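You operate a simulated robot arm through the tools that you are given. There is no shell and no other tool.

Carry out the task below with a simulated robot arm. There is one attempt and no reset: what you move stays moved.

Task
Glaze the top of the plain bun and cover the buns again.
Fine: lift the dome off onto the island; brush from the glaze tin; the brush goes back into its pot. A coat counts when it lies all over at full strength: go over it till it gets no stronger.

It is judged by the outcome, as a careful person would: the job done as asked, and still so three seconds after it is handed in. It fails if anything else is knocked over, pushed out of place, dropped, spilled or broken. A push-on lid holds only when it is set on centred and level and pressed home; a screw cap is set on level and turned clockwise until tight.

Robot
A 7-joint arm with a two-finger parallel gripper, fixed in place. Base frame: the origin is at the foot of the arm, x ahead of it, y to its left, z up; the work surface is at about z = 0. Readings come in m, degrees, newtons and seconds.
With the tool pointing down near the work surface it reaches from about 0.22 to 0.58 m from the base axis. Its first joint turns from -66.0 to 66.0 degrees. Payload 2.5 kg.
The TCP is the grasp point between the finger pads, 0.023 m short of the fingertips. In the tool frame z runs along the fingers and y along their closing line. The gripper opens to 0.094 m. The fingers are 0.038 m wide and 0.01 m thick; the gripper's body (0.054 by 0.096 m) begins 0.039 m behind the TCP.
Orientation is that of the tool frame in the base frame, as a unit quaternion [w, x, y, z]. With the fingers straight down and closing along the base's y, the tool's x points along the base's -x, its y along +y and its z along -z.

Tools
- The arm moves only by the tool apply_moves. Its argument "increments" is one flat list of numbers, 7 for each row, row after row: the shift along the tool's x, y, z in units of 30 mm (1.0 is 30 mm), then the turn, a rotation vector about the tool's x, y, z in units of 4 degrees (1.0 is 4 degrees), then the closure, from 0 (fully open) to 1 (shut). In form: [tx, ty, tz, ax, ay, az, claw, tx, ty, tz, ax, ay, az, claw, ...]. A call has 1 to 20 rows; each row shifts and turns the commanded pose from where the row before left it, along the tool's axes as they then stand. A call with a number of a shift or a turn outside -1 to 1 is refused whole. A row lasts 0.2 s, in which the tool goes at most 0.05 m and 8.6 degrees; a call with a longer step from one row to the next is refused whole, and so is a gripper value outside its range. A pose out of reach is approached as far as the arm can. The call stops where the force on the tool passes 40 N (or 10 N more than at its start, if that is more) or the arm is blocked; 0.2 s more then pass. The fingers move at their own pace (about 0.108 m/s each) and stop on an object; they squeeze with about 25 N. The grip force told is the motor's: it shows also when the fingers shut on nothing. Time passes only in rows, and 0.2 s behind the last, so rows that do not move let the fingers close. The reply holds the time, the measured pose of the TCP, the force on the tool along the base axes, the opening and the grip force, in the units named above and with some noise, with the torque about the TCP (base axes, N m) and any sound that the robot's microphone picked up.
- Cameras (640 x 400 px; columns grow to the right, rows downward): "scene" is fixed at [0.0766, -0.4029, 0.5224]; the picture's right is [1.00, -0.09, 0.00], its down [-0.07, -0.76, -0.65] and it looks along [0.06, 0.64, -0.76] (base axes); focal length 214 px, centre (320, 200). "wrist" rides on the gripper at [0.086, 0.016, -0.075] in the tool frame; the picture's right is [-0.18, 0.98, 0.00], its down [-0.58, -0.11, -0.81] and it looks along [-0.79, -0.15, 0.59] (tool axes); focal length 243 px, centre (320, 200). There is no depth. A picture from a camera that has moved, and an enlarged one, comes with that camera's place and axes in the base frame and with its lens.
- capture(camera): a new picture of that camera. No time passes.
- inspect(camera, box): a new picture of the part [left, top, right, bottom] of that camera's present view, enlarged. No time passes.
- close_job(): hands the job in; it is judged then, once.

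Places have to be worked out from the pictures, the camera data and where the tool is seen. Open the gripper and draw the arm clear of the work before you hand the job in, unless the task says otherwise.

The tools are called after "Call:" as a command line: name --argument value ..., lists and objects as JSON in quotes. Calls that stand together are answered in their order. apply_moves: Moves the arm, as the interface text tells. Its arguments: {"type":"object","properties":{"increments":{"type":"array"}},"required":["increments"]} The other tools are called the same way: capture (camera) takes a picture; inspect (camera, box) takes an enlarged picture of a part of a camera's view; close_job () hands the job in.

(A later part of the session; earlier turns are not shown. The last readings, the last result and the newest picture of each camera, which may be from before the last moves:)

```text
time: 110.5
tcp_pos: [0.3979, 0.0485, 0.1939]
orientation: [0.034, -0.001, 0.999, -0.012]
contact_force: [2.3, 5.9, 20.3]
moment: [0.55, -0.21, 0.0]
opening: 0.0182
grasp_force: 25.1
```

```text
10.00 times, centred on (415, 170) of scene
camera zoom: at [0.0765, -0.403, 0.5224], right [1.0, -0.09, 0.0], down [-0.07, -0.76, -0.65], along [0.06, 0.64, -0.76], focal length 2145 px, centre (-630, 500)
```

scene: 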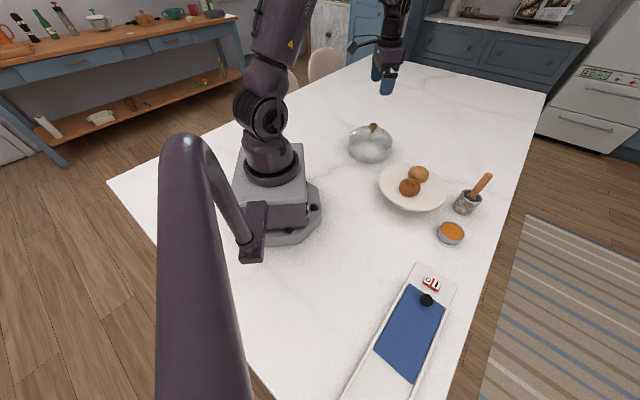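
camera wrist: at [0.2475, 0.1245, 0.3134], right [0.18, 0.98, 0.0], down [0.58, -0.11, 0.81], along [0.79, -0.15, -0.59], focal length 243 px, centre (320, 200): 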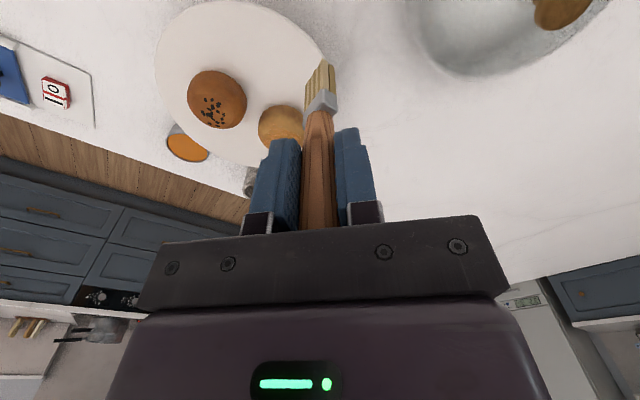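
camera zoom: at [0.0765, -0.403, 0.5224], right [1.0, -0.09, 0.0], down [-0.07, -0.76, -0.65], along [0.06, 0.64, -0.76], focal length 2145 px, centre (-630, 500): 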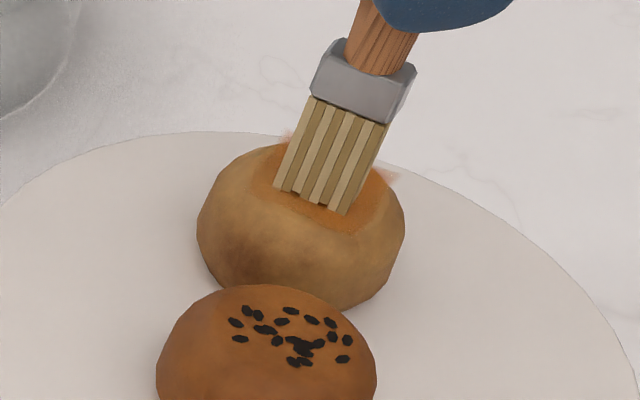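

The bun follows the brush a bit, but the coat is visibly richer. I ease up and stroke back +u, which also carries it back.

Call:
apply_moves --increments '[0, 0, -0.04, 0, 0, 0, 1, -0.062, 0.092, 0, 0, 0, 0, 1, -0.062, 0.092, 0, 0, 0, 0, 1, -0.062, 0.092, 0, 0, 0, 0, 1, -0.062, 0.092, 0.01, 0, 0, 0, 1, -0.062, 0.092, 0.01, 0, 0, 0, 1, 0, 0, 0, 0, 0, 0, 1]'

Call:
inspect --camera "wrist" --box '[230, 0, 400, 140]'

Call:
inspect --camera "scene" --box '[395, 150, 435, 190]'

```text
time: 112.1
tcp_pos: [0.4052, 0.0637, 0.1944]
orientation: [0.031, -0.001, 0.999, -0.012]
contact_force: [0.9, 0.1, -0.3]
moment: [-0.03, 0.02, 0.01]
opening: 0.018
grasp_force: 24.9
```

```text
2.86 times, centred on (315, 70) of wrist
camera zoom: at [0.3148, 0.0815, 0.2633], right [0.18, 0.98, -0.01], down [0.53, -0.09, 0.84], along [0.83, -0.16, -0.54], focal length 693 px, centre (334, 571)
```

zoom: 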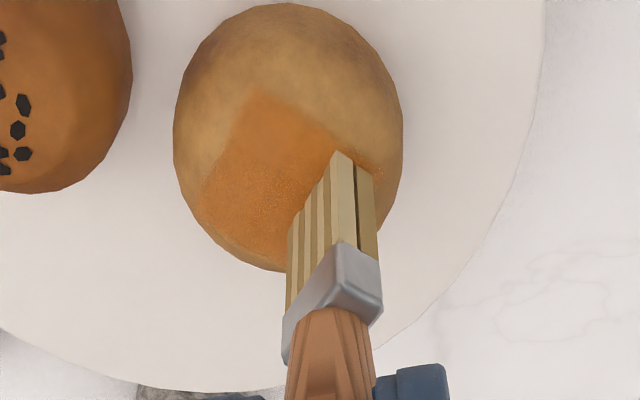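

```text
10.00 times, centred on (415, 170) of scene
camera zoom: at [0.0766, -0.4029, 0.5224], right [1.0, -0.09, 0.0], down [-0.07, -0.76, -0.65], along [0.06, 0.64, -0.76], focal length 2145 px, centre (-630, 500)
```

zoom: 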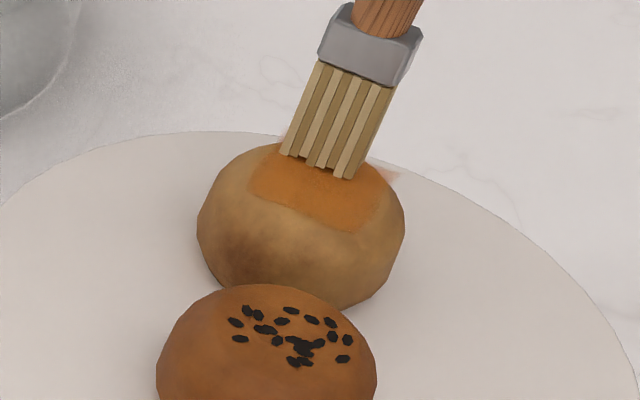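

The square is now clearly and evenly orange. I lift to compare the whole patch.

Call:
apply_moves --increments '[0, 0, -0.5, 0, 0, 0, 1, 0, 0.5, -0.6, 0, 0, 0, 1, 0, 0.9, 0, 0, 0, 0, 1, 0, 0, 0, 0, 0, 0, 1]'

Call:
inspect --camera "wrist" --box '[220, 0, 320, 100]'

Call:
inspect --camera "scene" --box '[395, 150, 435, 190]'

```text
time: 113.1
tcp_pos: [0.4053, 0.1066, 0.2265]
orientation: [0.033, -0.001, 0.999, -0.011]
contact_force: [0.2, -0.8, 0.4]
moment: [0.01, 0.0, 0.01]
opening: 0.0181
grasp_force: 24.8
```

```text
4.00 times, centred on (270, 50) of wrist
camera zoom: at [0.3131, 0.1242, 0.2954], right [0.18, 0.98, -0.01], down [0.53, -0.09, 0.84], along [0.83, -0.16, -0.54], focal length 970 px, centre (520, 800)
```

zoom: 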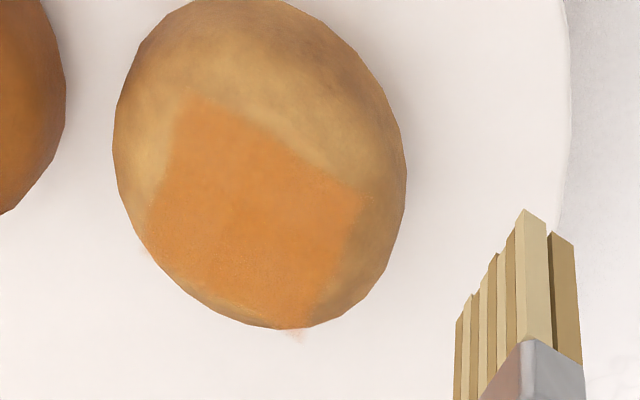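

```text
10.00 times, centred on (415, 170) of scene
camera zoom: at [0.0766, -0.4029, 0.5224], right [1.0, -0.09, 0.0], down [-0.07, -0.76, -0.65], along [0.06, 0.64, -0.76], focal length 2145 px, centre (-630, 500)
```

zoom: 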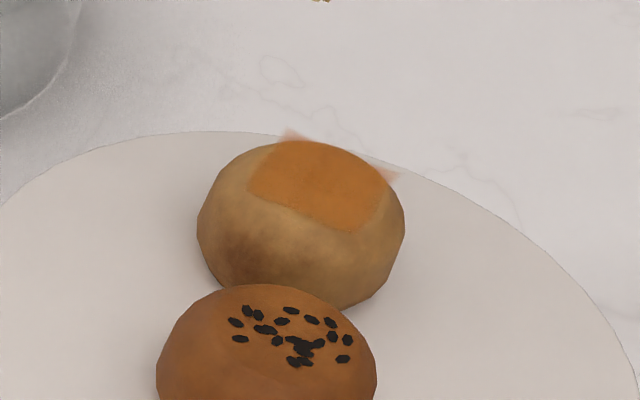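

The patch is now even and well defined. To be sure it is at full strength I'll reload and go over again, comparing. Moving to the tin.

Call:
apply_moves --increments '[0, 0, -0.5, 0, 0, 0, 1, -0.2, -0.85, 0, 0, 0, 0, 1, -0.2, -0.85, 0, 0, 0, 0, 1, -0.2, -0.85, 0, 0, 0, 0, 1, -0.2, -0.85, 0, 0, 0, 0, 1, -0.2, -0.85, 0, 0, 0, 0, 1, -0.2, -0.85, 0, 0, 0, 0, 1, -0.2, -0.85, 0, 0, 0, 0, 1, -0.2, -0.85, 0, 0, 0, 0, 1, -0.2, -0.8, 0, 0, 0, 0, 1, 0, 0, 0, 0, 0, 0, 1, 0, 0, 0, 0, 0, 0, 1]'

Call:
capture --camera "wrist"

```text
time: 115.7
tcp_pos: [0.4599, -0.1198, 0.2505]
orientation: [0.032, -0.001, 0.999, -0.01]
contact_force: [-0.9, 0.7, -0.2]
moment: [-0.02, 0.02, -0.02]
opening: 0.018
grasp_force: 24.4
```

```text
taken
camera wrist: at [0.3678, -0.1021, 0.3195], right [0.18, 0.98, -0.01], down [0.53, -0.09, 0.84], along [0.83, -0.16, -0.54], focal length 243 px, centre (320, 200)
```

wrist: 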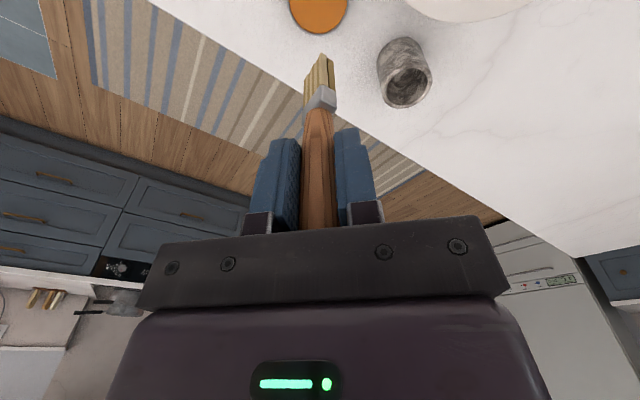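

I descend to just above the glaze, compensating the tilt.

Call:
apply_moves --increments '[0.05, 0, 0.9, 0, 0, 0, 1, 0.05, 0, 0.9, 0, 0, 0, 1, 0.06, 0, 0.9, 0, 0, 0, 1, 0.05, 0, 0.8, 0, 0, 0, 1, 0.05, 0, 0.5, 0, 0, 0, 1, 0, 0, 0.2, 0, 0, 0, 1, 0, 0, 0, 0, 0, 0, 1]'

Call:
inspect --camera "wrist" --box '[260, 0, 380, 130]'

```text
time: 117.3
tcp_pos: [0.4587, -0.1246, 0.1228]
orientation: [0.033, -0.002, 0.999, -0.011]
contact_force: [0.1, -0.2, 0.4]
moment: [0.05, 0.03, 0.01]
opening: 0.0181
grasp_force: 25.3
```

```text
3.08 times, centred on (320, 65) of wrist
camera zoom: at [0.3674, -0.1073, 0.1926], right [0.18, 0.98, -0.01], down [0.53, -0.09, 0.84], along [0.83, -0.16, -0.54], focal length 746 px, centre (320, 615)
```

zoom: 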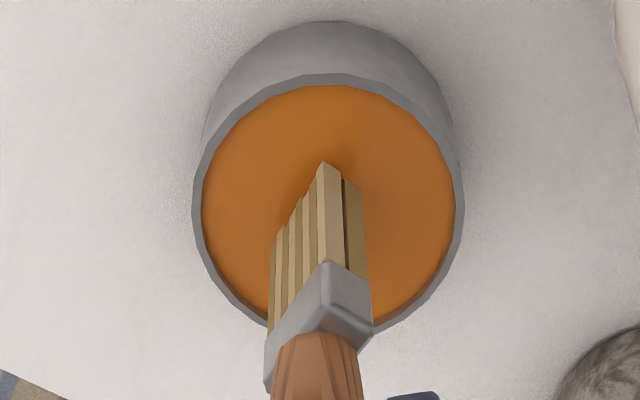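

Well centred; now small steps to light contact.

Call:
apply_moves --increments '[0, 0, 0.06, 0, 0, 0, 1, 0, 0, 0, 0, 0, 0, 1]'

Call:
apply_moves --increments '[0, 0, 0.04, 0, 0, 0, 1, 0, 0, 0, 0, 0, 0, 1]'

```text
time: 117.9
tcp_pos: [0.4586, -0.1259, 0.1214]
orientation: [0.033, -0.002, 0.999, -0.011]
contact_force: [0.8, 0.0, -0.2]
moment: [-0.04, 0.01, 0.0]
opening: 0.0179
grasp_force: 25.1
```

```text
time: 118.5
tcp_pos: [0.459, -0.1242, 0.1204]
orientation: [0.032, -0.001, 0.999, -0.011]
contact_force: [-0.4, 0.4, -0.3]
moment: [0.0, -0.04, -0.01]
opening: 0.0182
grasp_force: 25.0
```

Not yet; two more steps.

Call:
apply_moves --increments '[0, 0, 0.04, 0, 0, 0, 1, 0, 0, 0, 0, 0, 0, 1]'

Call:
apply_moves --increments '[0, 0, 0.03, 0, 0, 0, 1, 0, 0, 0, 0, 0, 0, 1]'

```text
time: 119.1
tcp_pos: [0.4581, -0.1257, 0.1191]
orientation: [0.032, -0.001, 0.999, -0.011]
contact_force: [-0.6, -0.9, 4.1]
moment: [0.07, 0.05, -0.02]
opening: 0.0178
grasp_force: 25.0
```

```text
time: 119.7
tcp_pos: [0.4578, -0.1254, 0.1193]
orientation: [0.032, -0.001, 0.999, -0.012]
contact_force: [-3.6, 0.3, 14.7]
moment: [0.07, 0.36, 0.02]
opening: 0.0181
grasp_force: 24.8
```

Reloaded (15 N touch on glaze). I lift and go back above the bun's patch centre (0.3995, 0.054).

Call:
apply_moves --increments '[0, 0, 0, 0, 0, 0, 1, 0, 0, -0.2, 0, 0, 0, 1, 0, 0, -0.7, 0, 0, 0, 1, 0, 0, -1, 0, 0, 0, 1, 0, 0, -1, 0, 0, 0, 1, 0, 0, -1, 0, 0, 0, 1, 0.1, 0.3, -0.3, 0, 0, 0, 1, 0.24, 0.84, 0, 0, 0, 0, 1, 0.24, 0.84, 0, 0, 0, 0, 1, 0.24, 0.84, 0, 0, 0, 0, 1, 0.24, 0.84, 0, 0, 0, 0, 1, 0.24, 0.84, 0, 0, 0, 0, 1, 0.24, 0.84, 0, 0, 0, 0, 1, 0.24, 0.58, 0.1, 0, 0, 0, 1, 0, 0, 0.4, 0, 0, 0, 1, 0, 0, 0.5, 0, 0, 0, 1, 0, 0, 0, 0, 0, 0, 1]'

Call:
inspect --camera "wrist" --box '[230, 0, 400, 140]'

```text
time: 123.3
tcp_pos: [0.3985, 0.0548, 0.2075]
orientation: [0.033, -0.001, 0.999, -0.011]
contact_force: [0.0, 0.0, 0.4]
moment: [-0.02, 0.0, 0.0]
opening: 0.018
grasp_force: 25.1
```

```text
2.86 times, centred on (315, 70) of wrist
camera zoom: at [0.3069, 0.0719, 0.2764], right [0.18, 0.98, -0.01], down [0.53, -0.09, 0.84], along [0.83, -0.16, -0.54], focal length 693 px, centre (334, 571)
```

zoom: 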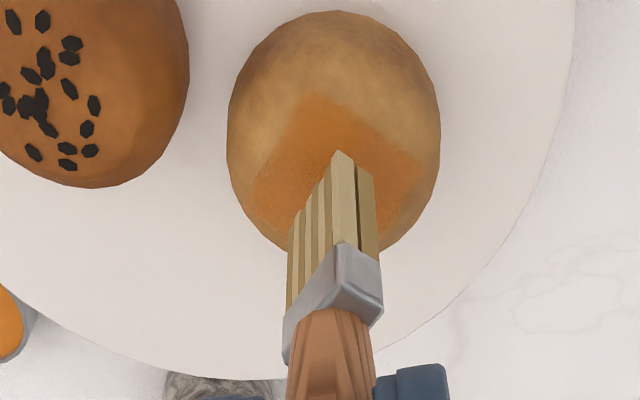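

Positioned over the patch. I lower to light contact.

Call:
apply_moves --increments '[0, 0, 0.25, 0, 0, 0, 1, 0, 0, 0.15, 0, 0, 0, 1, 0, 0, 0.03, 0, 0, 0, 1, 0, 0, 0, 0, 0, 0, 1]'

Call:
apply_moves --increments '[0, 0, 0.03, 0, 0, 0, 1, 0, 0, 0, 0, 0, 0, 1]'

```text
time: 124.3
tcp_pos: [0.4, 0.0547, 0.1935]
orientation: [0.032, -0.002, 0.999, -0.011]
contact_force: [-3.8, -0.5, 10.0]
moment: [-0.05, 0.32, 0.04]
opening: 0.0179
grasp_force: 25.0
```

```text
time: 124.9
tcp_pos: [0.4012, 0.0549, 0.1939]
orientation: [0.034, -0.001, 0.999, -0.012]
contact_force: [-5.2, -0.9, 22.9]
moment: [0.01, 0.51, 0.0]
opening: 0.0181
grasp_force: 25.2
```

I ease to ~12 N and drag slowly toward (+x, −y), the direction home for the bun.

Call:
apply_moves --increments '[0, 0, -0.02, 0, 0, 0, 1, -0.082, -0.056, 0.005, 0, 0, 0, 1, -0.082, -0.056, 0.005, 0, 0, 0, 1, -0.082, -0.056, 0.005, 0, 0, 0, 1, -0.082, -0.056, 0.005, 0, 0, 0, 1, 0, 0, 0, 0, 0, 0, 1]'

Call:
inspect --camera "wrist" --box '[230, 0, 400, 140]'

Call:
inspect --camera "scene" --box '[395, 150, 435, 190]'

```text
time: 126.3
tcp_pos: [0.4099, 0.047, 0.1923]
orientation: [0.033, -0.002, 0.999, -0.011]
contact_force: [-4.6, 3.5, 14.6]
moment: [0.37, 0.41, 0.0]
opening: 0.0181
grasp_force: 24.9
```

```text
2.86 times, centred on (315, 70) of wrist
camera zoom: at [0.3185, 0.0654, 0.2621], right [0.18, 0.98, -0.01], down [0.53, -0.09, 0.84], along [0.83, -0.16, -0.54], focal length 693 px, centre (334, 571)
```

zoom: 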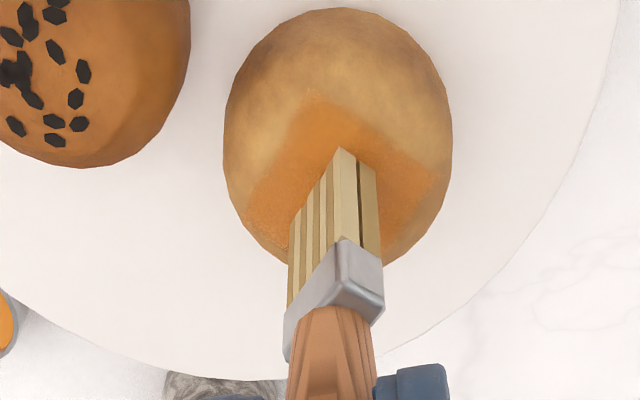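

```text
10.00 times, centred on (415, 170) of scene
camera zoom: at [0.0765, -0.403, 0.5224], right [1.0, -0.09, 0.0], down [-0.07, -0.76, -0.65], along [0.06, 0.64, -0.76], focal length 2145 px, centre (-630, 500)
```

zoom: 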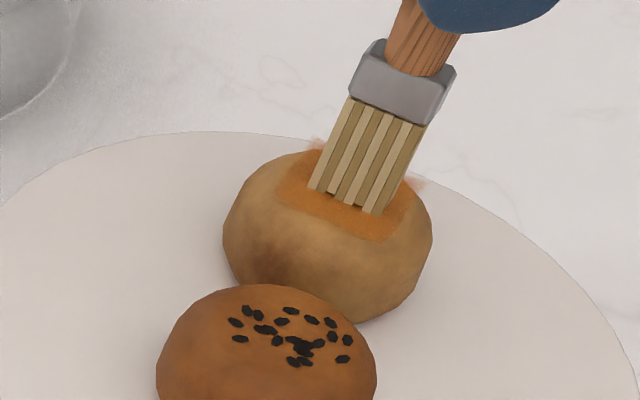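

The bun follows nicely toward home and the coat deepens. I drag a further ~9 mm.

Call:
apply_moves --increments '[-0.09, -0.04, 0.005, 0, 0, 0, 1, -0.09, -0.04, 0.005, 0, 0, 0, 1, -0.09, -0.04, 0.005, 0, 0, 0, 1, 0, 0, 0, 0, 0, 0, 1]'

Call:
inspect --camera "wrist" --box '[230, 0, 400, 140]'

Call:
inspect --camera "scene" --box '[395, 150, 435, 190]'

```text
time: 127.3
tcp_pos: [0.4178, 0.0434, 0.1925]
orientation: [0.031, -0.002, 0.999, -0.012]
contact_force: [-0.3, 1.2, 1.5]
moment: [0.07, 0.05, -0.03]
opening: 0.0177
grasp_force: 25.4
```

```text
2.86 times, centred on (315, 70) of wrist
camera zoom: at [0.3259, 0.0612, 0.2627], right [0.18, 0.98, -0.01], down [0.53, -0.09, 0.84], along [0.83, -0.16, -0.54], focal length 693 px, centre (334, 571)
```

zoom: 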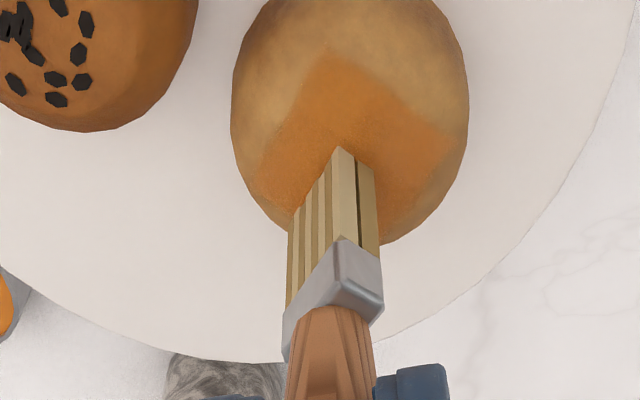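

```text
10.00 times, centred on (415, 170) of scene
camera zoom: at [0.0766, -0.403, 0.5224], right [1.0, -0.09, 0.0], down [-0.07, -0.76, -0.65], along [0.06, 0.64, -0.76], focal length 2145 px, centre (-630, 500)
```

zoom: 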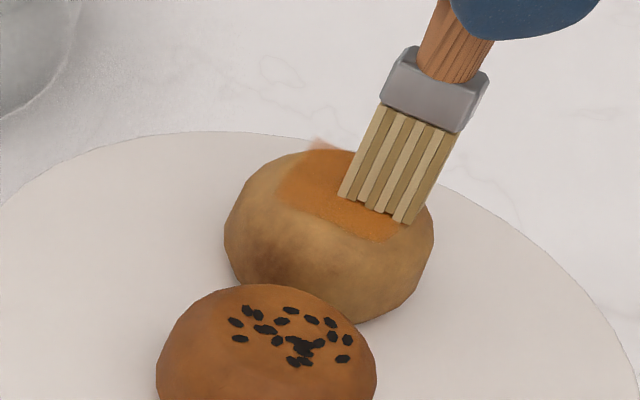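

The bun is now ~7 mm from its starting place. I lift aside to compare the coat with before.

Call:
apply_moves --increments '[0, 0, -0.5, 0, 0, 0, 1, 0.1, 0.6, -0.6, 0, 0, 0, 1, 0.2, 1, 0, 0, 0, 0, 1, 0, 0.3, 0, 0, 0, 0, 1, 0, 0, 0, 0, 0, 0, 1]'

Call:
inspect --camera "wrist" --box '[220, 0, 320, 100]'

Call:
inspect --camera "scene" --box '[395, 150, 435, 190]'

```text
time: 128.5
tcp_pos: [0.4064, 0.1017, 0.2235]
orientation: [0.032, -0.001, 0.999, -0.011]
contact_force: [0.0, -0.5, 0.0]
moment: [0.0, -0.02, 0.01]
opening: 0.018
grasp_force: 24.9
```

```text
4.00 times, centred on (270, 50) of wrist
camera zoom: at [0.3145, 0.1198, 0.2928], right [0.18, 0.98, -0.01], down [0.53, -0.09, 0.84], along [0.83, -0.16, -0.54], focal length 970 px, centre (520, 800)
```

zoom: 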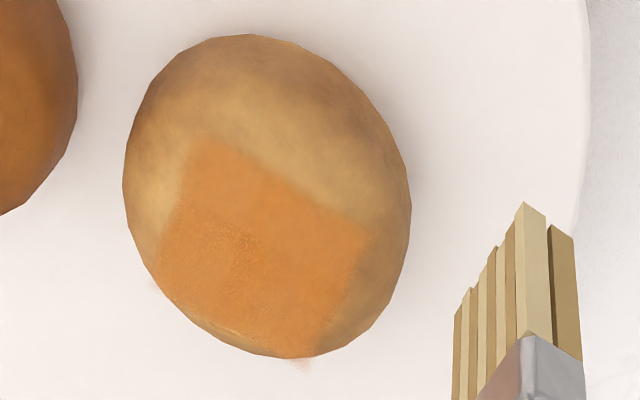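

```text
10.00 times, centred on (415, 170) of scene
camera zoom: at [0.0766, -0.4029, 0.5224], right [1.0, -0.09, 0.0], down [-0.07, -0.76, -0.65], along [0.06, 0.64, -0.76], focal length 2145 px, centre (-630, 500)
```

zoom: 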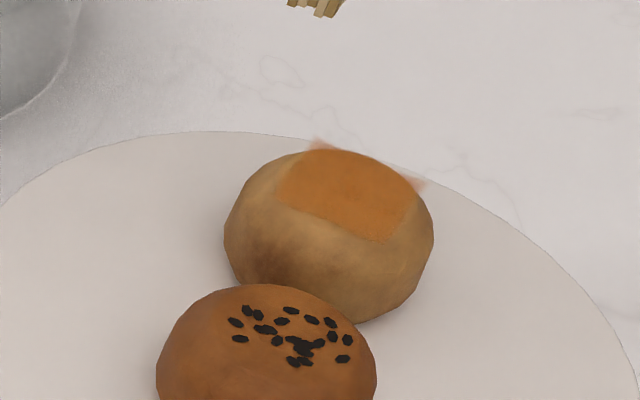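

I look very closely at the patch from both cameras for weak areas.

Call:
inspect --camera "wrist" --box '[250, 28, 320, 95]'

Call:
inspect --camera "scene" --box '[418, 160, 442, 180]'

Call:
inspect --camera "scene" --box '[416, 160, 440, 182]'

```text
5.97 times, centred on (285, 62) of wrist
camera zoom: at [0.3145, 0.1198, 0.2928], right [0.18, 0.98, -0.01], down [0.53, -0.09, 0.84], along [0.83, -0.16, -0.54], focal length 1448 px, centre (529, 1027)
```

zoom: 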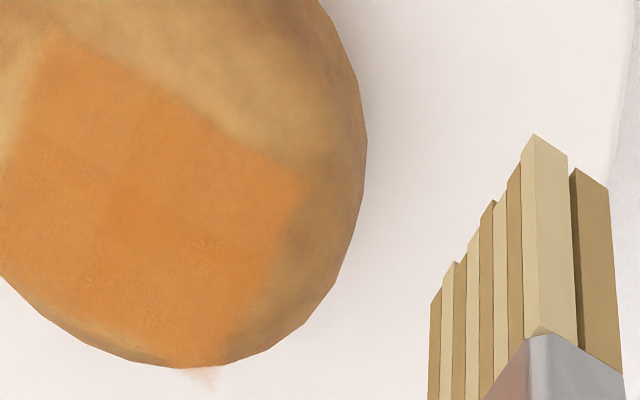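

```text
16.00 times, centred on (430, 170) of scene
camera zoom: at [0.0766, -0.4029, 0.5224], right [1.0, -0.09, 0.0], down [-0.07, -0.76, -0.65], along [0.06, 0.64, -0.76], focal length 3432 px, centre (-1440, 680)
```

zoom: 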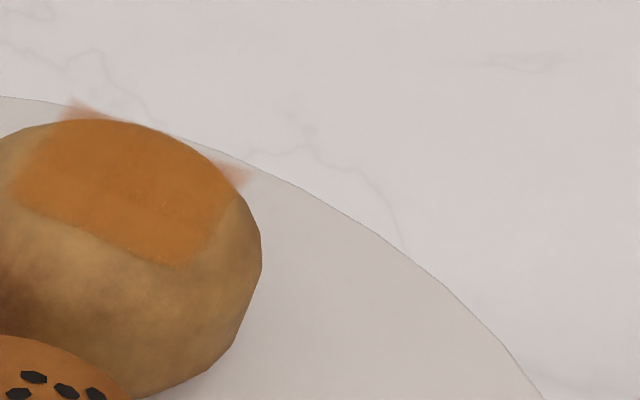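

```text
16.00 times, centred on (428, 171) of scene
camera zoom: at [0.0766, -0.4029, 0.5224], right [1.0, -0.09, 0.0], down [-0.07, -0.76, -0.65], along [0.06, 0.64, -0.76], focal length 3432 px, centre (-1408, 664)
```

zoom: 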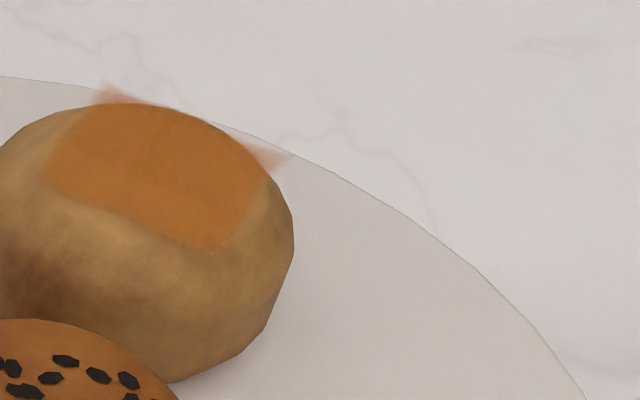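

The coat looks even; I'll make one more deliberate pass on two lanes covering the whole square. First lane start (0.4046, 0.0364).

Call:
apply_moves --increments '[0.06, -0.9, 0, 0, 0, 0, 1, 0.06, -0.9, 0.2, 0, 0, 0, 1, 0, -0.36, 0.3, 0, 0, 0, 1, 0, 0, 0.4, 0, 0, 0, 1, 0, 0, 0.05, 0, 0, 0, 1, 0, 0, 0, 0, 0, 0, 1]'

Call:
apply_moves --increments '[0, 0, 0.04, 0, 0, 0, 1, 0, 0, 0, 0, 0, 0, 1]'

```text
time: 129.9
tcp_pos: [0.4055, 0.0367, 0.1971]
orientation: [0.031, -0.001, 0.999, -0.011]
contact_force: [-0.7, -0.1, -0.4]
moment: [0.0, 0.0, -0.02]
opening: 0.0181
grasp_force: 25.0
```

```text
time: 130.5
tcp_pos: [0.4054, 0.0359, 0.1945]
orientation: [0.032, -0.002, 0.999, -0.011]
contact_force: [0.1, 0.7, -0.4]
moment: [0.02, 0.0, -0.03]
opening: 0.018
grasp_force: 25.3
```

Free; lower in fine steps.

Call:
apply_moves --increments '[0, 0, 0.04, 0, 0, 0, 1, 0, 0, 0, 0, 0, 0, 1]'

Call:
apply_moves --increments '[0, 0, 0.03, 0, 0, 0, 1, 0, 0, 0, 0, 0, 0, 1]'

```text
time: 131.1
tcp_pos: [0.4042, 0.0359, 0.1953]
orientation: [0.032, -0.002, 0.999, -0.011]
contact_force: [0.1, 0.3, 0.4]
moment: [0.01, 0.01, 0.0]
opening: 0.0182
grasp_force: 25.0
```

```text
time: 131.7
tcp_pos: [0.406, 0.037, 0.1937]
orientation: [0.032, -0.002, 0.999, -0.011]
contact_force: [-0.1, -1.0, -1.0]
moment: [-0.02, -0.06, 0.01]
opening: 0.018
grasp_force: 25.2
```

Call:
apply_moves --increments '[0, 0, 0.03, 0, 0, 0, 1, 0, 0, 0, 0, 0, 0, 1]'

Call:
apply_moves --increments '[0, 0, 0.03, 0, 0, 0, 1, 0, 0, 0, 0, 0, 0, 1]'

Call:
inspect --camera "wrist" --box '[230, 0, 400, 140]'

```text
time: 132.3
tcp_pos: [0.405, 0.0369, 0.1937]
orientation: [0.032, -0.001, 0.999, -0.011]
contact_force: [1.7, 0.6, 2.2]
moment: [0.01, -0.11, -0.01]
opening: 0.018
grasp_force: 24.8
```

```text
time: 132.9
tcp_pos: [0.4053, 0.0367, 0.193]
orientation: [0.032, -0.001, 0.999, -0.011]
contact_force: [-2.1, 0.4, 10.7]
moment: [0.02, 0.21, 0.02]
opening: 0.0179
grasp_force: 25.2
```

```text
2.86 times, centred on (315, 70) of wrist
camera zoom: at [0.3132, 0.0539, 0.2624], right [0.18, 0.98, -0.01], down [0.53, -0.09, 0.84], along [0.83, -0.16, -0.54], focal length 693 px, centre (334, 571)
```

zoom: 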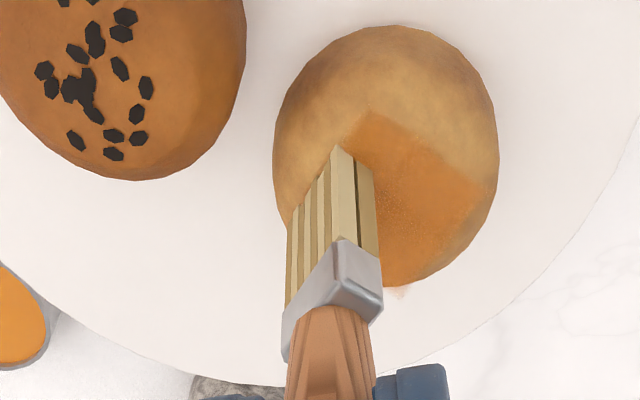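

10 N; I stroke slowly +u across the first lane, following the crown.

Call:
apply_moves --increments '[-0.062, 0.091, -0.015, 0, 0, 0, 1, -0.062, 0.091, -0.005, 0, 0, 0, 1, -0.062, 0.091, 0, 0, 0, 0, 1, -0.062, 0.091, 0.005, 0, 0, 0, 1, -0.062, 0.091, 0.01, 0, 0, 0, 1, -0.062, 0.091, 0.015, 0, 0, 0, 1, 0, 0, 0, 0, 0, 0, 1]'

Call:
inspect --camera "wrist" --box '[230, 0, 400, 140]'

Call:
inspect --camera "scene" --box '[395, 150, 435, 190]'

```text
time: 134.5
tcp_pos: [0.4173, 0.0523, 0.1932]
orientation: [0.033, -0.002, 0.999, -0.011]
contact_force: [-2.6, -2.1, 11.4]
moment: [-0.24, 0.24, 0.02]
opening: 0.0179
grasp_force: 25.1
```

```text
2.86 times, centred on (315, 70) of wrist
camera zoom: at [0.3254, 0.0696, 0.2624], right [0.18, 0.98, -0.01], down [0.53, -0.09, 0.84], along [0.83, -0.16, -0.54], focal length 693 px, centre (334, 571)
```

zoom: 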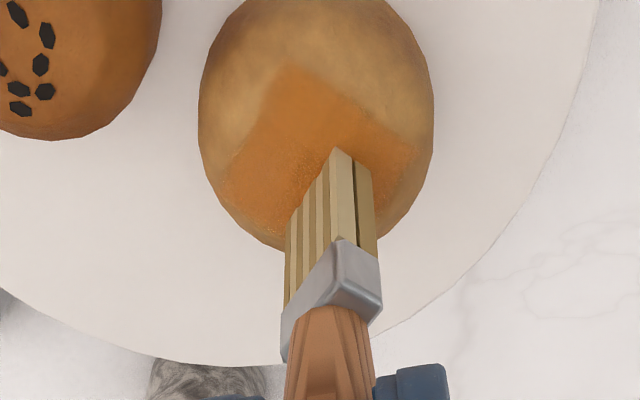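

```text
10.00 times, centred on (415, 170) of scene
camera zoom: at [0.0765, -0.403, 0.5224], right [1.0, -0.09, 0.0], down [-0.07, -0.76, -0.65], along [0.06, 0.64, -0.76], focal length 2145 px, centre (-630, 500)
```

zoom: 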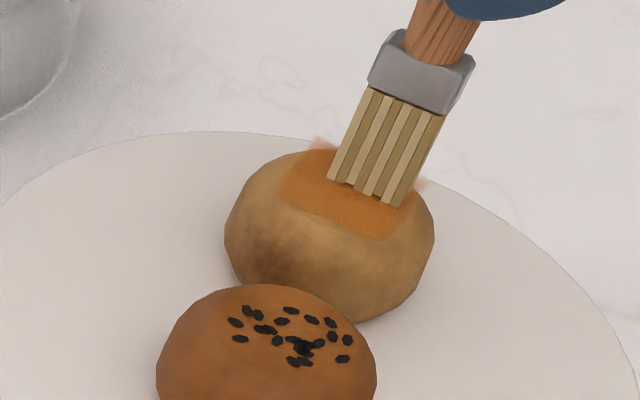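

Bun stayed put, force steady. Now I hop to the second lane (−v) and stroke back −u.

Call:
apply_moves --increments '[0, 0, -0.12, 0, 0, 0, 1, 0.14, 0.144, 0, 0, 0, 0, 1, 0.14, 0.144, 0, 0, 0, 0, 1, 0, 0, 0.06, 0, 0, 0, 1, 0, 0, 0.02, 0, 0, 0, 1, 0, 0, 0, 0, 0, 0, 1]'

Call:
apply_moves --increments '[0, 0, 0.02, 0, 0, 0, 1, 0, 0, 0, 0, 0, 0, 1]'

```text
time: 135.9
tcp_pos: [0.408, 0.0613, 0.1921]
orientation: [0.032, -0.001, 0.999, -0.012]
contact_force: [-1.0, -0.5, 0.4]
moment: [0.02, 0.06, 0.03]
opening: 0.0179
grasp_force: 25.3
```

```text
time: 136.5
tcp_pos: [0.4089, 0.0621, 0.1926]
orientation: [0.033, -0.002, 0.999, -0.011]
contact_force: [-0.7, -0.6, 5.2]
moment: [-0.01, 0.03, -0.02]
opening: 0.0182
grasp_force: 25.1
```

5 N contact; stroke −u along the second lane.

Call:
apply_moves --increments '[0.062, -0.091, -0.02, 0, 0, 0, 1, 0.062, -0.091, -0.015, 0, 0, 0, 1, 0.062, -0.091, -0.008, 0, 0, 0, 1, 0.062, -0.091, 0, 0, 0, 0, 1, 0.062, -0.091, 0, 0, 0, 0, 1, 0.062, -0.091, 0, 0, 0, 0, 1, 0, 0, 0, 0, 0, 0, 1]'

Call:
inspect --camera "wrist" --box '[230, 0, 400, 140]'

Call:
inspect --camera "scene" --box '[395, 150, 435, 190]'

```text
time: 138.1
tcp_pos: [0.3958, 0.0447, 0.1935]
orientation: [0.032, -0.002, 0.999, -0.011]
contact_force: [0.2, 2.6, 5.8]
moment: [0.23, -0.05, -0.01]
opening: 0.0178
grasp_force: 25.7
```

```text
2.86 times, centred on (315, 70) of wrist
camera zoom: at [0.3053, 0.0623, 0.2626], right [0.18, 0.98, -0.01], down [0.53, -0.09, 0.84], along [0.83, -0.16, -0.54], focal length 693 px, centre (334, 571)
```

zoom: 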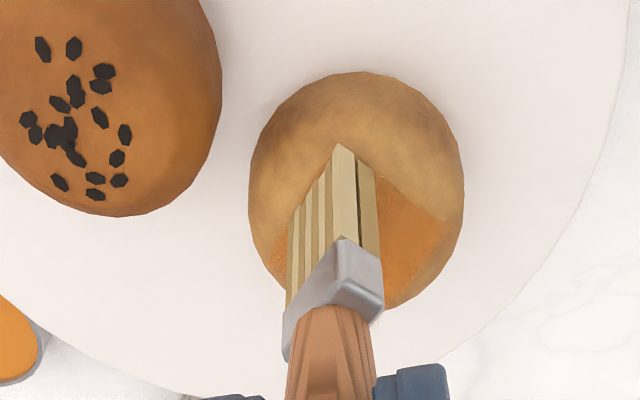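

```text
10.00 times, centred on (415, 170) of scene
camera zoom: at [0.0766, -0.403, 0.5224], right [1.0, -0.09, 0.0], down [-0.07, -0.76, -0.65], along [0.06, 0.64, -0.76], focal length 2145 px, centre (-630, 500)
```

zoom: 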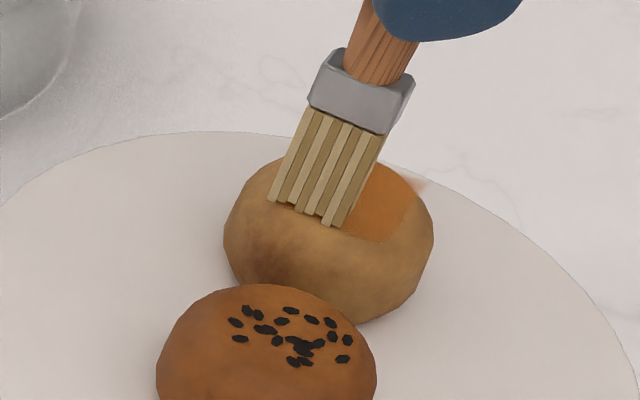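

Stable. Return along lane two, then hop to the middle lane for another stroke.

Call:
apply_moves --increments '[-0.062, 0.091, 0, 0, 0, 0, 1, -0.062, 0.091, 0, 0, 0, 0, 1, -0.062, 0.091, 0, 0, 0, 0, 1, -0.062, 0.091, 0.008, 0, 0, 0, 1, -0.062, 0.091, 0.013, 0, 0, 0, 1, -0.062, 0.091, 0.018, 0, 0, 0, 1, 0, 0, 0, 0, 0, 0, 1]'

Call:
apply_moves --increments '[0, 0, -0.12, 0, 0, 0, 1, -0.1, -0.1, 0, 0, 0, 0, 1, -0.1, -0.1, 0.06, 0, 0, 0, 1, 0, 0, 0.04, 0, 0, 0, 1, 0, 0, 0, 0, 0, 0, 1]'

```text
time: 139.7
tcp_pos: [0.4067, 0.061, 0.1942]
orientation: [0.033, -0.001, 0.999, -0.011]
contact_force: [-0.5, -2.6, 6.3]
moment: [-0.21, -0.01, -0.03]
opening: 0.0177
grasp_force: 25.2
```

```text
time: 140.9
tcp_pos: [0.4134, 0.0549, 0.1951]
orientation: [0.033, -0.001, 0.999, -0.011]
contact_force: [-0.2, 0.3, -0.5]
moment: [0.01, 0.02, 0.0]
opening: 0.0181
grasp_force: 25.1
```

Steady at 6 N on that lane. I lower to contact on the middle/right lane.

Call:
apply_moves --increments '[-0.02, -0.02, 0.03, 0, 0, 0, 1, 0, 0, 0, 0, 0, 0, 1]'

Call:
apply_moves --increments '[0, 0, 0.02, 0, 0, 0, 1, 0, 0, 0, 0, 0, 0, 1]'

```text
time: 141.5
tcp_pos: [0.4146, 0.0543, 0.1935]
orientation: [0.032, -0.002, 0.999, -0.012]
contact_force: [-0.8, 0.5, 2.2]
moment: [0.03, 0.06, -0.03]
opening: 0.018
grasp_force: 24.8
```

```text
time: 142.1
tcp_pos: [0.4157, 0.0553, 0.1923]
orientation: [0.033, -0.001, 0.999, -0.011]
contact_force: [-2.0, -1.4, 13.1]
moment: [-0.07, 0.19, -0.04]
opening: 0.0182
grasp_force: 25.1
```

13 N; ease slightly and stroke −u.

Call:
apply_moves --increments '[0.062, -0.091, -0.035, 0, 0, 0, 1, 0.062, -0.091, -0.013, 0, 0, 0, 1, 0.062, -0.091, -0.008, 0, 0, 0, 1, 0.062, -0.091, 0, 0, 0, 0, 1, 0.062, -0.091, 0, 0, 0, 0, 1, 0.062, -0.091, 0, 0, 0, 0, 1, 0, 0, 0, 0, 0, 0, 1]'

Call:
apply_moves --increments '[0, 0, -0.5, 0, 0, 0, 1, 0, 0.6, -0.5, 0, 0, 0, 1, 0, 1, 0, 0, 0, 0, 1, 0, 0.6, 0, 0, 0, 0, 1, 0, 0, 0, 0, 0, 0, 1]'

Call:
inspect --camera "wrist" --box '[220, 0, 320, 100]'

Call:
inspect --camera "scene" --box '[395, 150, 435, 190]'

Call:
inspect --camera "scene" --box '[416, 160, 440, 182]'

```text
time: 143.7
tcp_pos: [0.4026, 0.0382, 0.1944]
orientation: [0.032, -0.002, 0.999, -0.011]
contact_force: [1.1, 1.2, 3.8]
moment: [0.14, -0.14, 0.02]
opening: 0.0181
grasp_force: 24.9
```

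```text
time: 144.9
tcp_pos: [0.4021, 0.1055, 0.2216]
orientation: [0.032, -0.002, 0.999, -0.011]
contact_force: [-0.2, 1.3, 0.7]
moment: [0.01, 0.0, 0.0]
opening: 0.018
grasp_force: 25.0
```

```text
4.00 times, centred on (270, 50) of wrist
camera zoom: at [0.311, 0.1235, 0.2906], right [0.18, 0.98, -0.01], down [0.53, -0.09, 0.84], along [0.83, -0.16, -0.54], focal length 970 px, centre (520, 800)
```

zoom: 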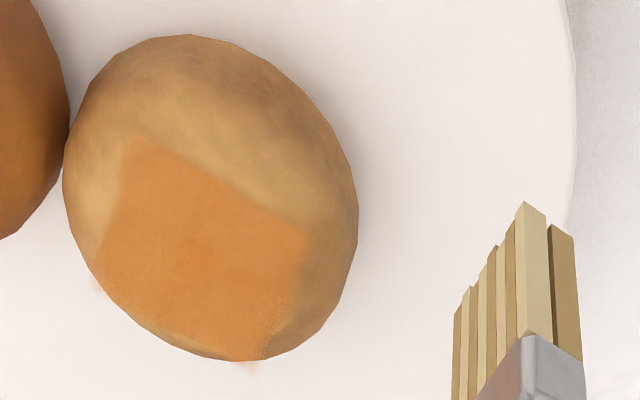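

```text
10.00 times, centred on (415, 170) of scene
camera zoom: at [0.0766, -0.4029, 0.5224], right [1.0, -0.09, 0.0], down [-0.07, -0.76, -0.65], along [0.06, 0.64, -0.76], focal length 2145 px, centre (-630, 500)
```

zoom: 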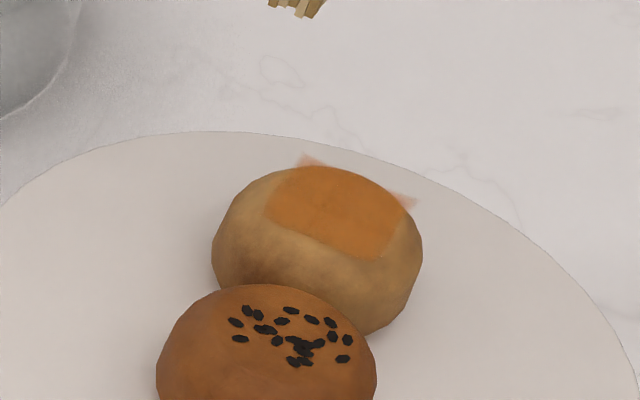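

```text
16.00 times, centred on (428, 171) of scene
camera zoom: at [0.0766, -0.4029, 0.5224], right [1.0, -0.09, 0.0], down [-0.07, -0.76, -0.65], along [0.06, 0.64, -0.76], focal length 3432 px, centre (-1408, 664)
```

zoom: 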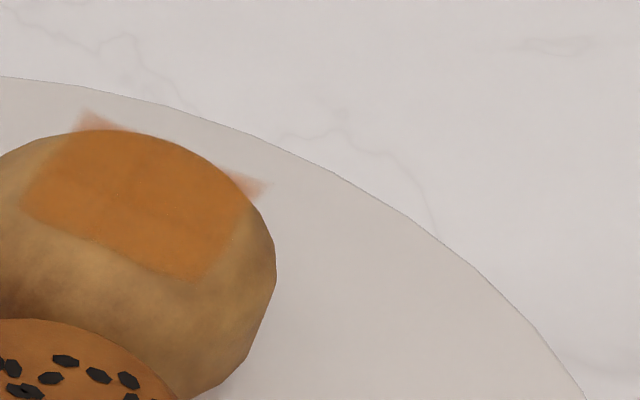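

Coat strength looks unchanged from the previous pass, which suggests saturation, though the last stroke nudged the bun back toward −x. I'll reload once more, then use the final pass to bring the bun home and confirm no change.

Call:
apply_moves --increments '[0, 0, -0.65, 0, 0, 0, 1, -0.21, -0.85, 0, 0, 0, 0, 1, -0.21, -0.85, 0, 0, 0, 0, 1, -0.21, -0.85, 0, 0, 0, 0, 1, -0.21, -0.85, 0, 0, 0, 0, 1, -0.21, -0.85, 0, 0, 0, 0, 1, -0.21, -0.85, 0, 0, 0, 0, 1, -0.21, -0.85, 0, 0, 0, 0, 1, -0.21, -0.85, 0, 0, 0, 0, 1, -0.22, -0.78, 0, 0, 0, 0, 1, 0, 0, 0, 0, 0, 0, 1, 0.05, 0, 0.9, 0, 0, 0, 1, 0.05, 0, 0.9, 0, 0, 0, 1, 0.06, 0, 0.9, 0, 0, 0, 1, 0.05, 0, 0.8, 0, 0, 0, 1, 0.05, 0, 0.5, 0, 0, 0, 1, 0, 0, 0, 0, 0, 0, 1]'

Call:
inspect --camera "wrist" --box '[260, 0, 380, 130]'

```text
time: 148.5
tcp_pos: [0.458, -0.1239, 0.131]
orientation: [0.032, -0.001, 0.999, -0.011]
contact_force: [0.3, -0.8, 0.1]
moment: [0.0, -0.01, -0.02]
opening: 0.018
grasp_force: 25.0
```

```text
3.08 times, centred on (320, 65) of wrist
camera zoom: at [0.3671, -0.1066, 0.2006], right [0.18, 0.98, -0.01], down [0.53, -0.09, 0.84], along [0.83, -0.16, -0.54], focal length 746 px, centre (320, 615)
```

zoom: 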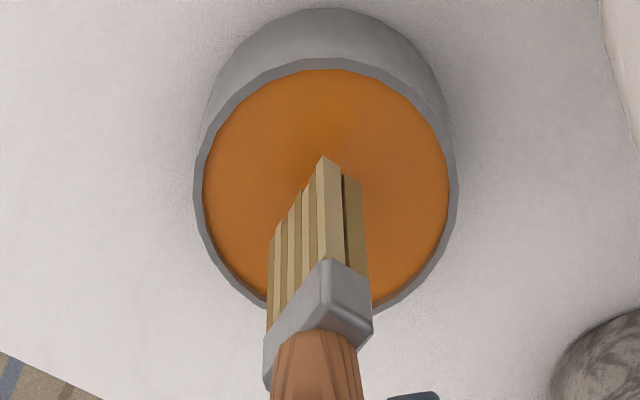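

Centred over the glaze, ~12 mm above contact. I lower gently.

Call:
apply_moves --increments '[0, 0, 0.2, 0, 0, 0, 1, 0, 0, 0.1, 0, 0, 0, 1, 0, 0, 0.07, 0, 0, 0, 1, 0, 0, 0, 0, 0, 0, 1]'

Call:
apply_moves --increments '[0, 0, 0.04, 0, 0, 0, 1, 0, 0, 0, 0, 0, 0, 1]'

```text
time: 149.5
tcp_pos: [0.4587, -0.127, 0.1185]
orientation: [0.031, -0.002, 0.999, -0.012]
contact_force: [0.2, -0.5, -0.5]
moment: [0.01, 0.01, 0.03]
opening: 0.0178
grasp_force: 25.1
```

```text
time: 150.1
tcp_pos: [0.4586, -0.1257, 0.1193]
orientation: [0.033, -0.002, 0.999, -0.011]
contact_force: [-1.8, -1.0, 6.4]
moment: [-0.01, 0.18, -0.02]
opening: 0.0181
grasp_force: 25.1
```

Reloaded (6 N). Back to the bun: patch centre is now about (0.400, 0.0416).

Call:
apply_moves --increments '[0, 0, 0, 0, 0, 0, 1, 0, 0, -0.2, 0, 0, 0, 1, 0, 0, -0.7, 0, 0, 0, 1, 0, 0, -1, 0, 0, 0, 1, 0, 0, -1, 0, 0, 0, 1, 0, 0, -1, 0, 0, 0, 1, 0, 0, -0.3, 0, 0, 0, 1, 0.27, 0.79, 0, 0, 0, 0, 1, 0.27, 0.79, 0, 0, 0, 0, 1, 0.27, 0.79, 0, 0, 0, 0, 1, 0.27, 0.79, 0, 0, 0, 0, 1, 0.27, 0.79, 0, 0, 0, 0, 1, 0.27, 0.79, 0, 0, 0, 0, 1, 0.27, 0.79, 0.1, 0, 0, 0, 1, 0, 0, 0.4, 0, 0, 0, 1, 0, 0, 0.6, 0, 0, 0, 1, 0, 0, 0.2, 0, 0, 0, 1, 0, 0, 0, 0, 0, 0, 1]'

Call:
inspect --camera "wrist" --box '[230, 0, 400, 140]'

```text
time: 153.9
tcp_pos: [0.3957, 0.0412, 0.1947]
orientation: [0.032, -0.001, 0.999, -0.011]
contact_force: [-0.5, 0.6, -1.8]
moment: [-0.01, 0.02, -0.02]
opening: 0.0181
grasp_force: 25.5
```

```text
2.86 times, centred on (315, 70) of wrist
camera zoom: at [0.3038, 0.0593, 0.2647], right [0.18, 0.98, -0.01], down [0.53, -0.09, 0.84], along [0.83, -0.16, -0.54], focal length 693 px, centre (334, 571)
```

zoom: 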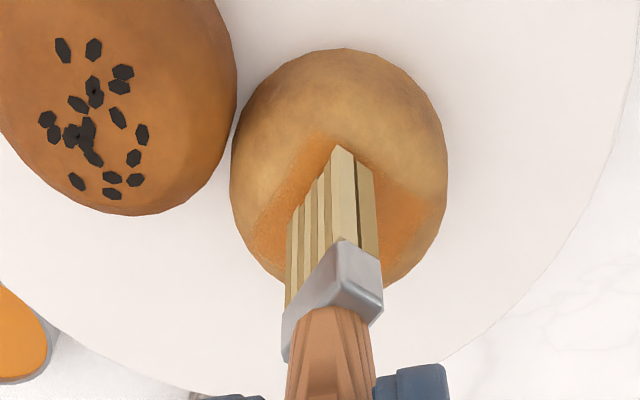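

Just above contact on the crown. Lower 1 mm at a time.

Call:
apply_moves --increments '[0, 0, 0.03, 0, 0, 0, 1, 0, 0, 0, 0, 0, 0, 1]'

Call:
apply_moves --increments '[0, 0, 0.025, 0, 0, 0, 1, 0, 0, 0, 0, 0, 0, 1]'

```text
time: 154.5
tcp_pos: [0.3949, 0.042, 0.1946]
orientation: [0.033, -0.002, 0.999, -0.011]
contact_force: [0.5, 0.4, -0.3]
moment: [0.0, -0.01, -0.02]
opening: 0.018
grasp_force: 25.4
```

```text
time: 155.1
tcp_pos: [0.396, 0.0423, 0.1948]
orientation: [0.033, -0.002, 0.999, -0.011]
contact_force: [-0.1, 0.8, 0.1]
moment: [0.02, -0.01, -0.01]
opening: 0.0179
grasp_force: 25.0
```

Call:
apply_moves --increments '[0, 0, 0.03, 0, 0, 0, 1, 0, 0, 0, 0, 0, 0, 1]'

Call:
apply_moves --increments '[0, 0, 0.02, 0, 0, 0, 1, 0, 0, 0, 0, 0, 0, 1]'

```text
time: 155.7
tcp_pos: [0.3956, 0.042, 0.1953]
orientation: [0.033, -0.001, 0.999, -0.011]
contact_force: [-0.2, 0.7, 0.8]
moment: [-0.03, 0.0, 0.02]
opening: 0.018
grasp_force: 25.1
```

```text
time: 156.3
tcp_pos: [0.3962, 0.0422, 0.1939]
orientation: [0.031, -0.001, 0.999, -0.011]
contact_force: [-0.1, -0.2, 3.2]
moment: [0.02, 0.03, 0.01]
opening: 0.0181
grasp_force: 25.2
```

3 N. I press to ~12 N and drag +x about 12 mm to bring the bun home while glazing.

Call:
apply_moves --increments '[0, 0, 0.03, 0, 0, 0, 1, -0.1, 0.015, 0.0065, 0, 0, 0, 1, -0.1, 0.015, 0.0065, 0, 0, 0, 1, -0.1, 0.015, 0.0065, 0, 0, 0, 1, -0.1, 0.015, 0.0065, 0, 0, 0, 1, 0, 0, 0, 0, 0, 0, 1]'

Call:
inspect --camera "wrist" --box '[230, 0, 400, 140]'

Call:
inspect --camera "scene" --box '[395, 150, 435, 190]'

```text
time: 157.7
tcp_pos: [0.4093, 0.0443, 0.1934]
orientation: [0.032, -0.001, 0.999, -0.012]
contact_force: [-2.5, -0.1, 8.9]
moment: [0.09, 0.25, 0.04]
opening: 0.0179
grasp_force: 25.1
```

```text
2.86 times, centred on (315, 70) of wrist
camera zoom: at [0.3169, 0.0622, 0.2626], right [0.18, 0.98, -0.01], down [0.53, -0.09, 0.84], along [0.83, -0.16, -0.54], focal length 693 px, centre (334, 571)
```

zoom: 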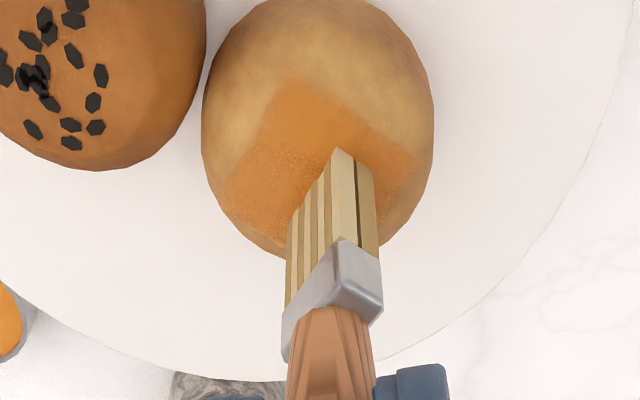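

```text
10.00 times, centred on (415, 170) of scene
camera zoom: at [0.0765, -0.403, 0.5224], right [1.0, -0.09, 0.0], down [-0.07, -0.76, -0.65], along [0.06, 0.64, -0.76], focal length 2145 px, centre (-630, 500)
```

zoom: 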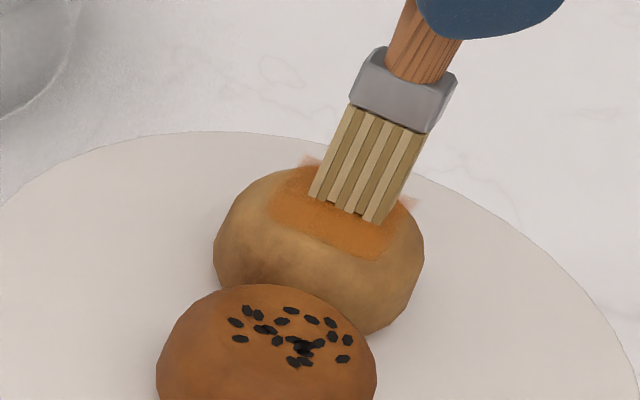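

That stroke mostly slid over the bun. I'll lift, check the coat, then nudge the bun home by pushing gently on its side with the bristles instead.

Call:
apply_moves --increments '[0, 0, -0.4, 0, 0, 0, 1, 0.3, 0, -0.8, 0, 0, 0, 1, 0.8, 0, -0.2, 0, 0, 0, 1, 0.8, 0.04, 0, 0, 0, 0, 1, 0.1, 0.04, 0, 0, 0, 0, 1, 0, 0, 0, 0, 0, 0, 1]'

Call:
capture --camera "wrist"

Call:
inspect --camera "scene" --box '[395, 150, 435, 190]'

```text
time: 159.1
tcp_pos: [0.3456, 0.0472, 0.2328]
orientation: [0.032, -0.001, 0.999, -0.012]
contact_force: [-0.2, -0.4, 0.0]
moment: [-0.03, 0.03, 0.02]
opening: 0.0179
grasp_force: 25.0
```

```text
taken
camera wrist: at [0.2544, 0.0657, 0.3028], right [0.18, 0.98, -0.01], down [0.53, -0.09, 0.84], along [0.83, -0.16, -0.54], focal length 243 px, centre (320, 200)
```

wrist: 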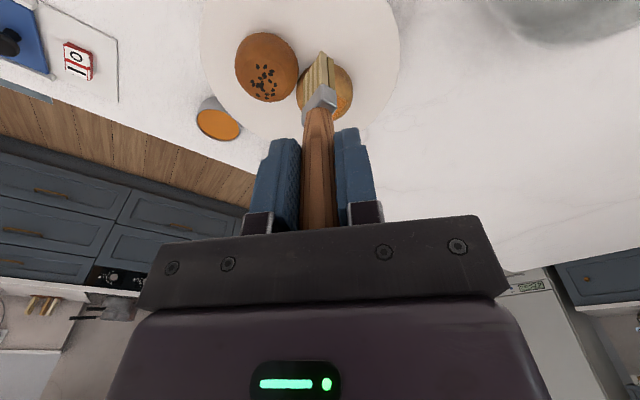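

```text
10.00 times, centred on (415, 170) of scene
camera zoom: at [0.0766, -0.4029, 0.5224], right [1.0, -0.09, 0.0], down [-0.07, -0.76, -0.65], along [0.06, 0.64, -0.76], focal length 2145 px, centre (-630, 500)
```

zoom: 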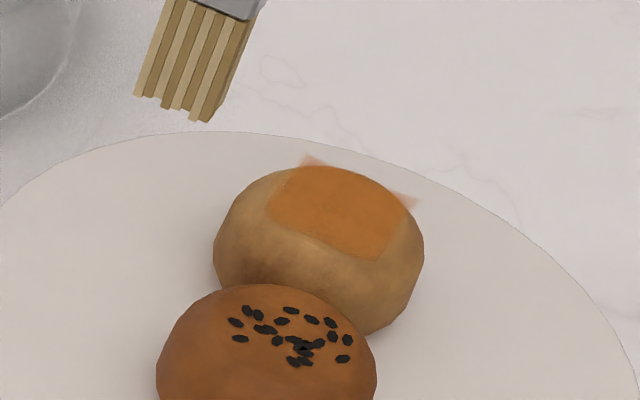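

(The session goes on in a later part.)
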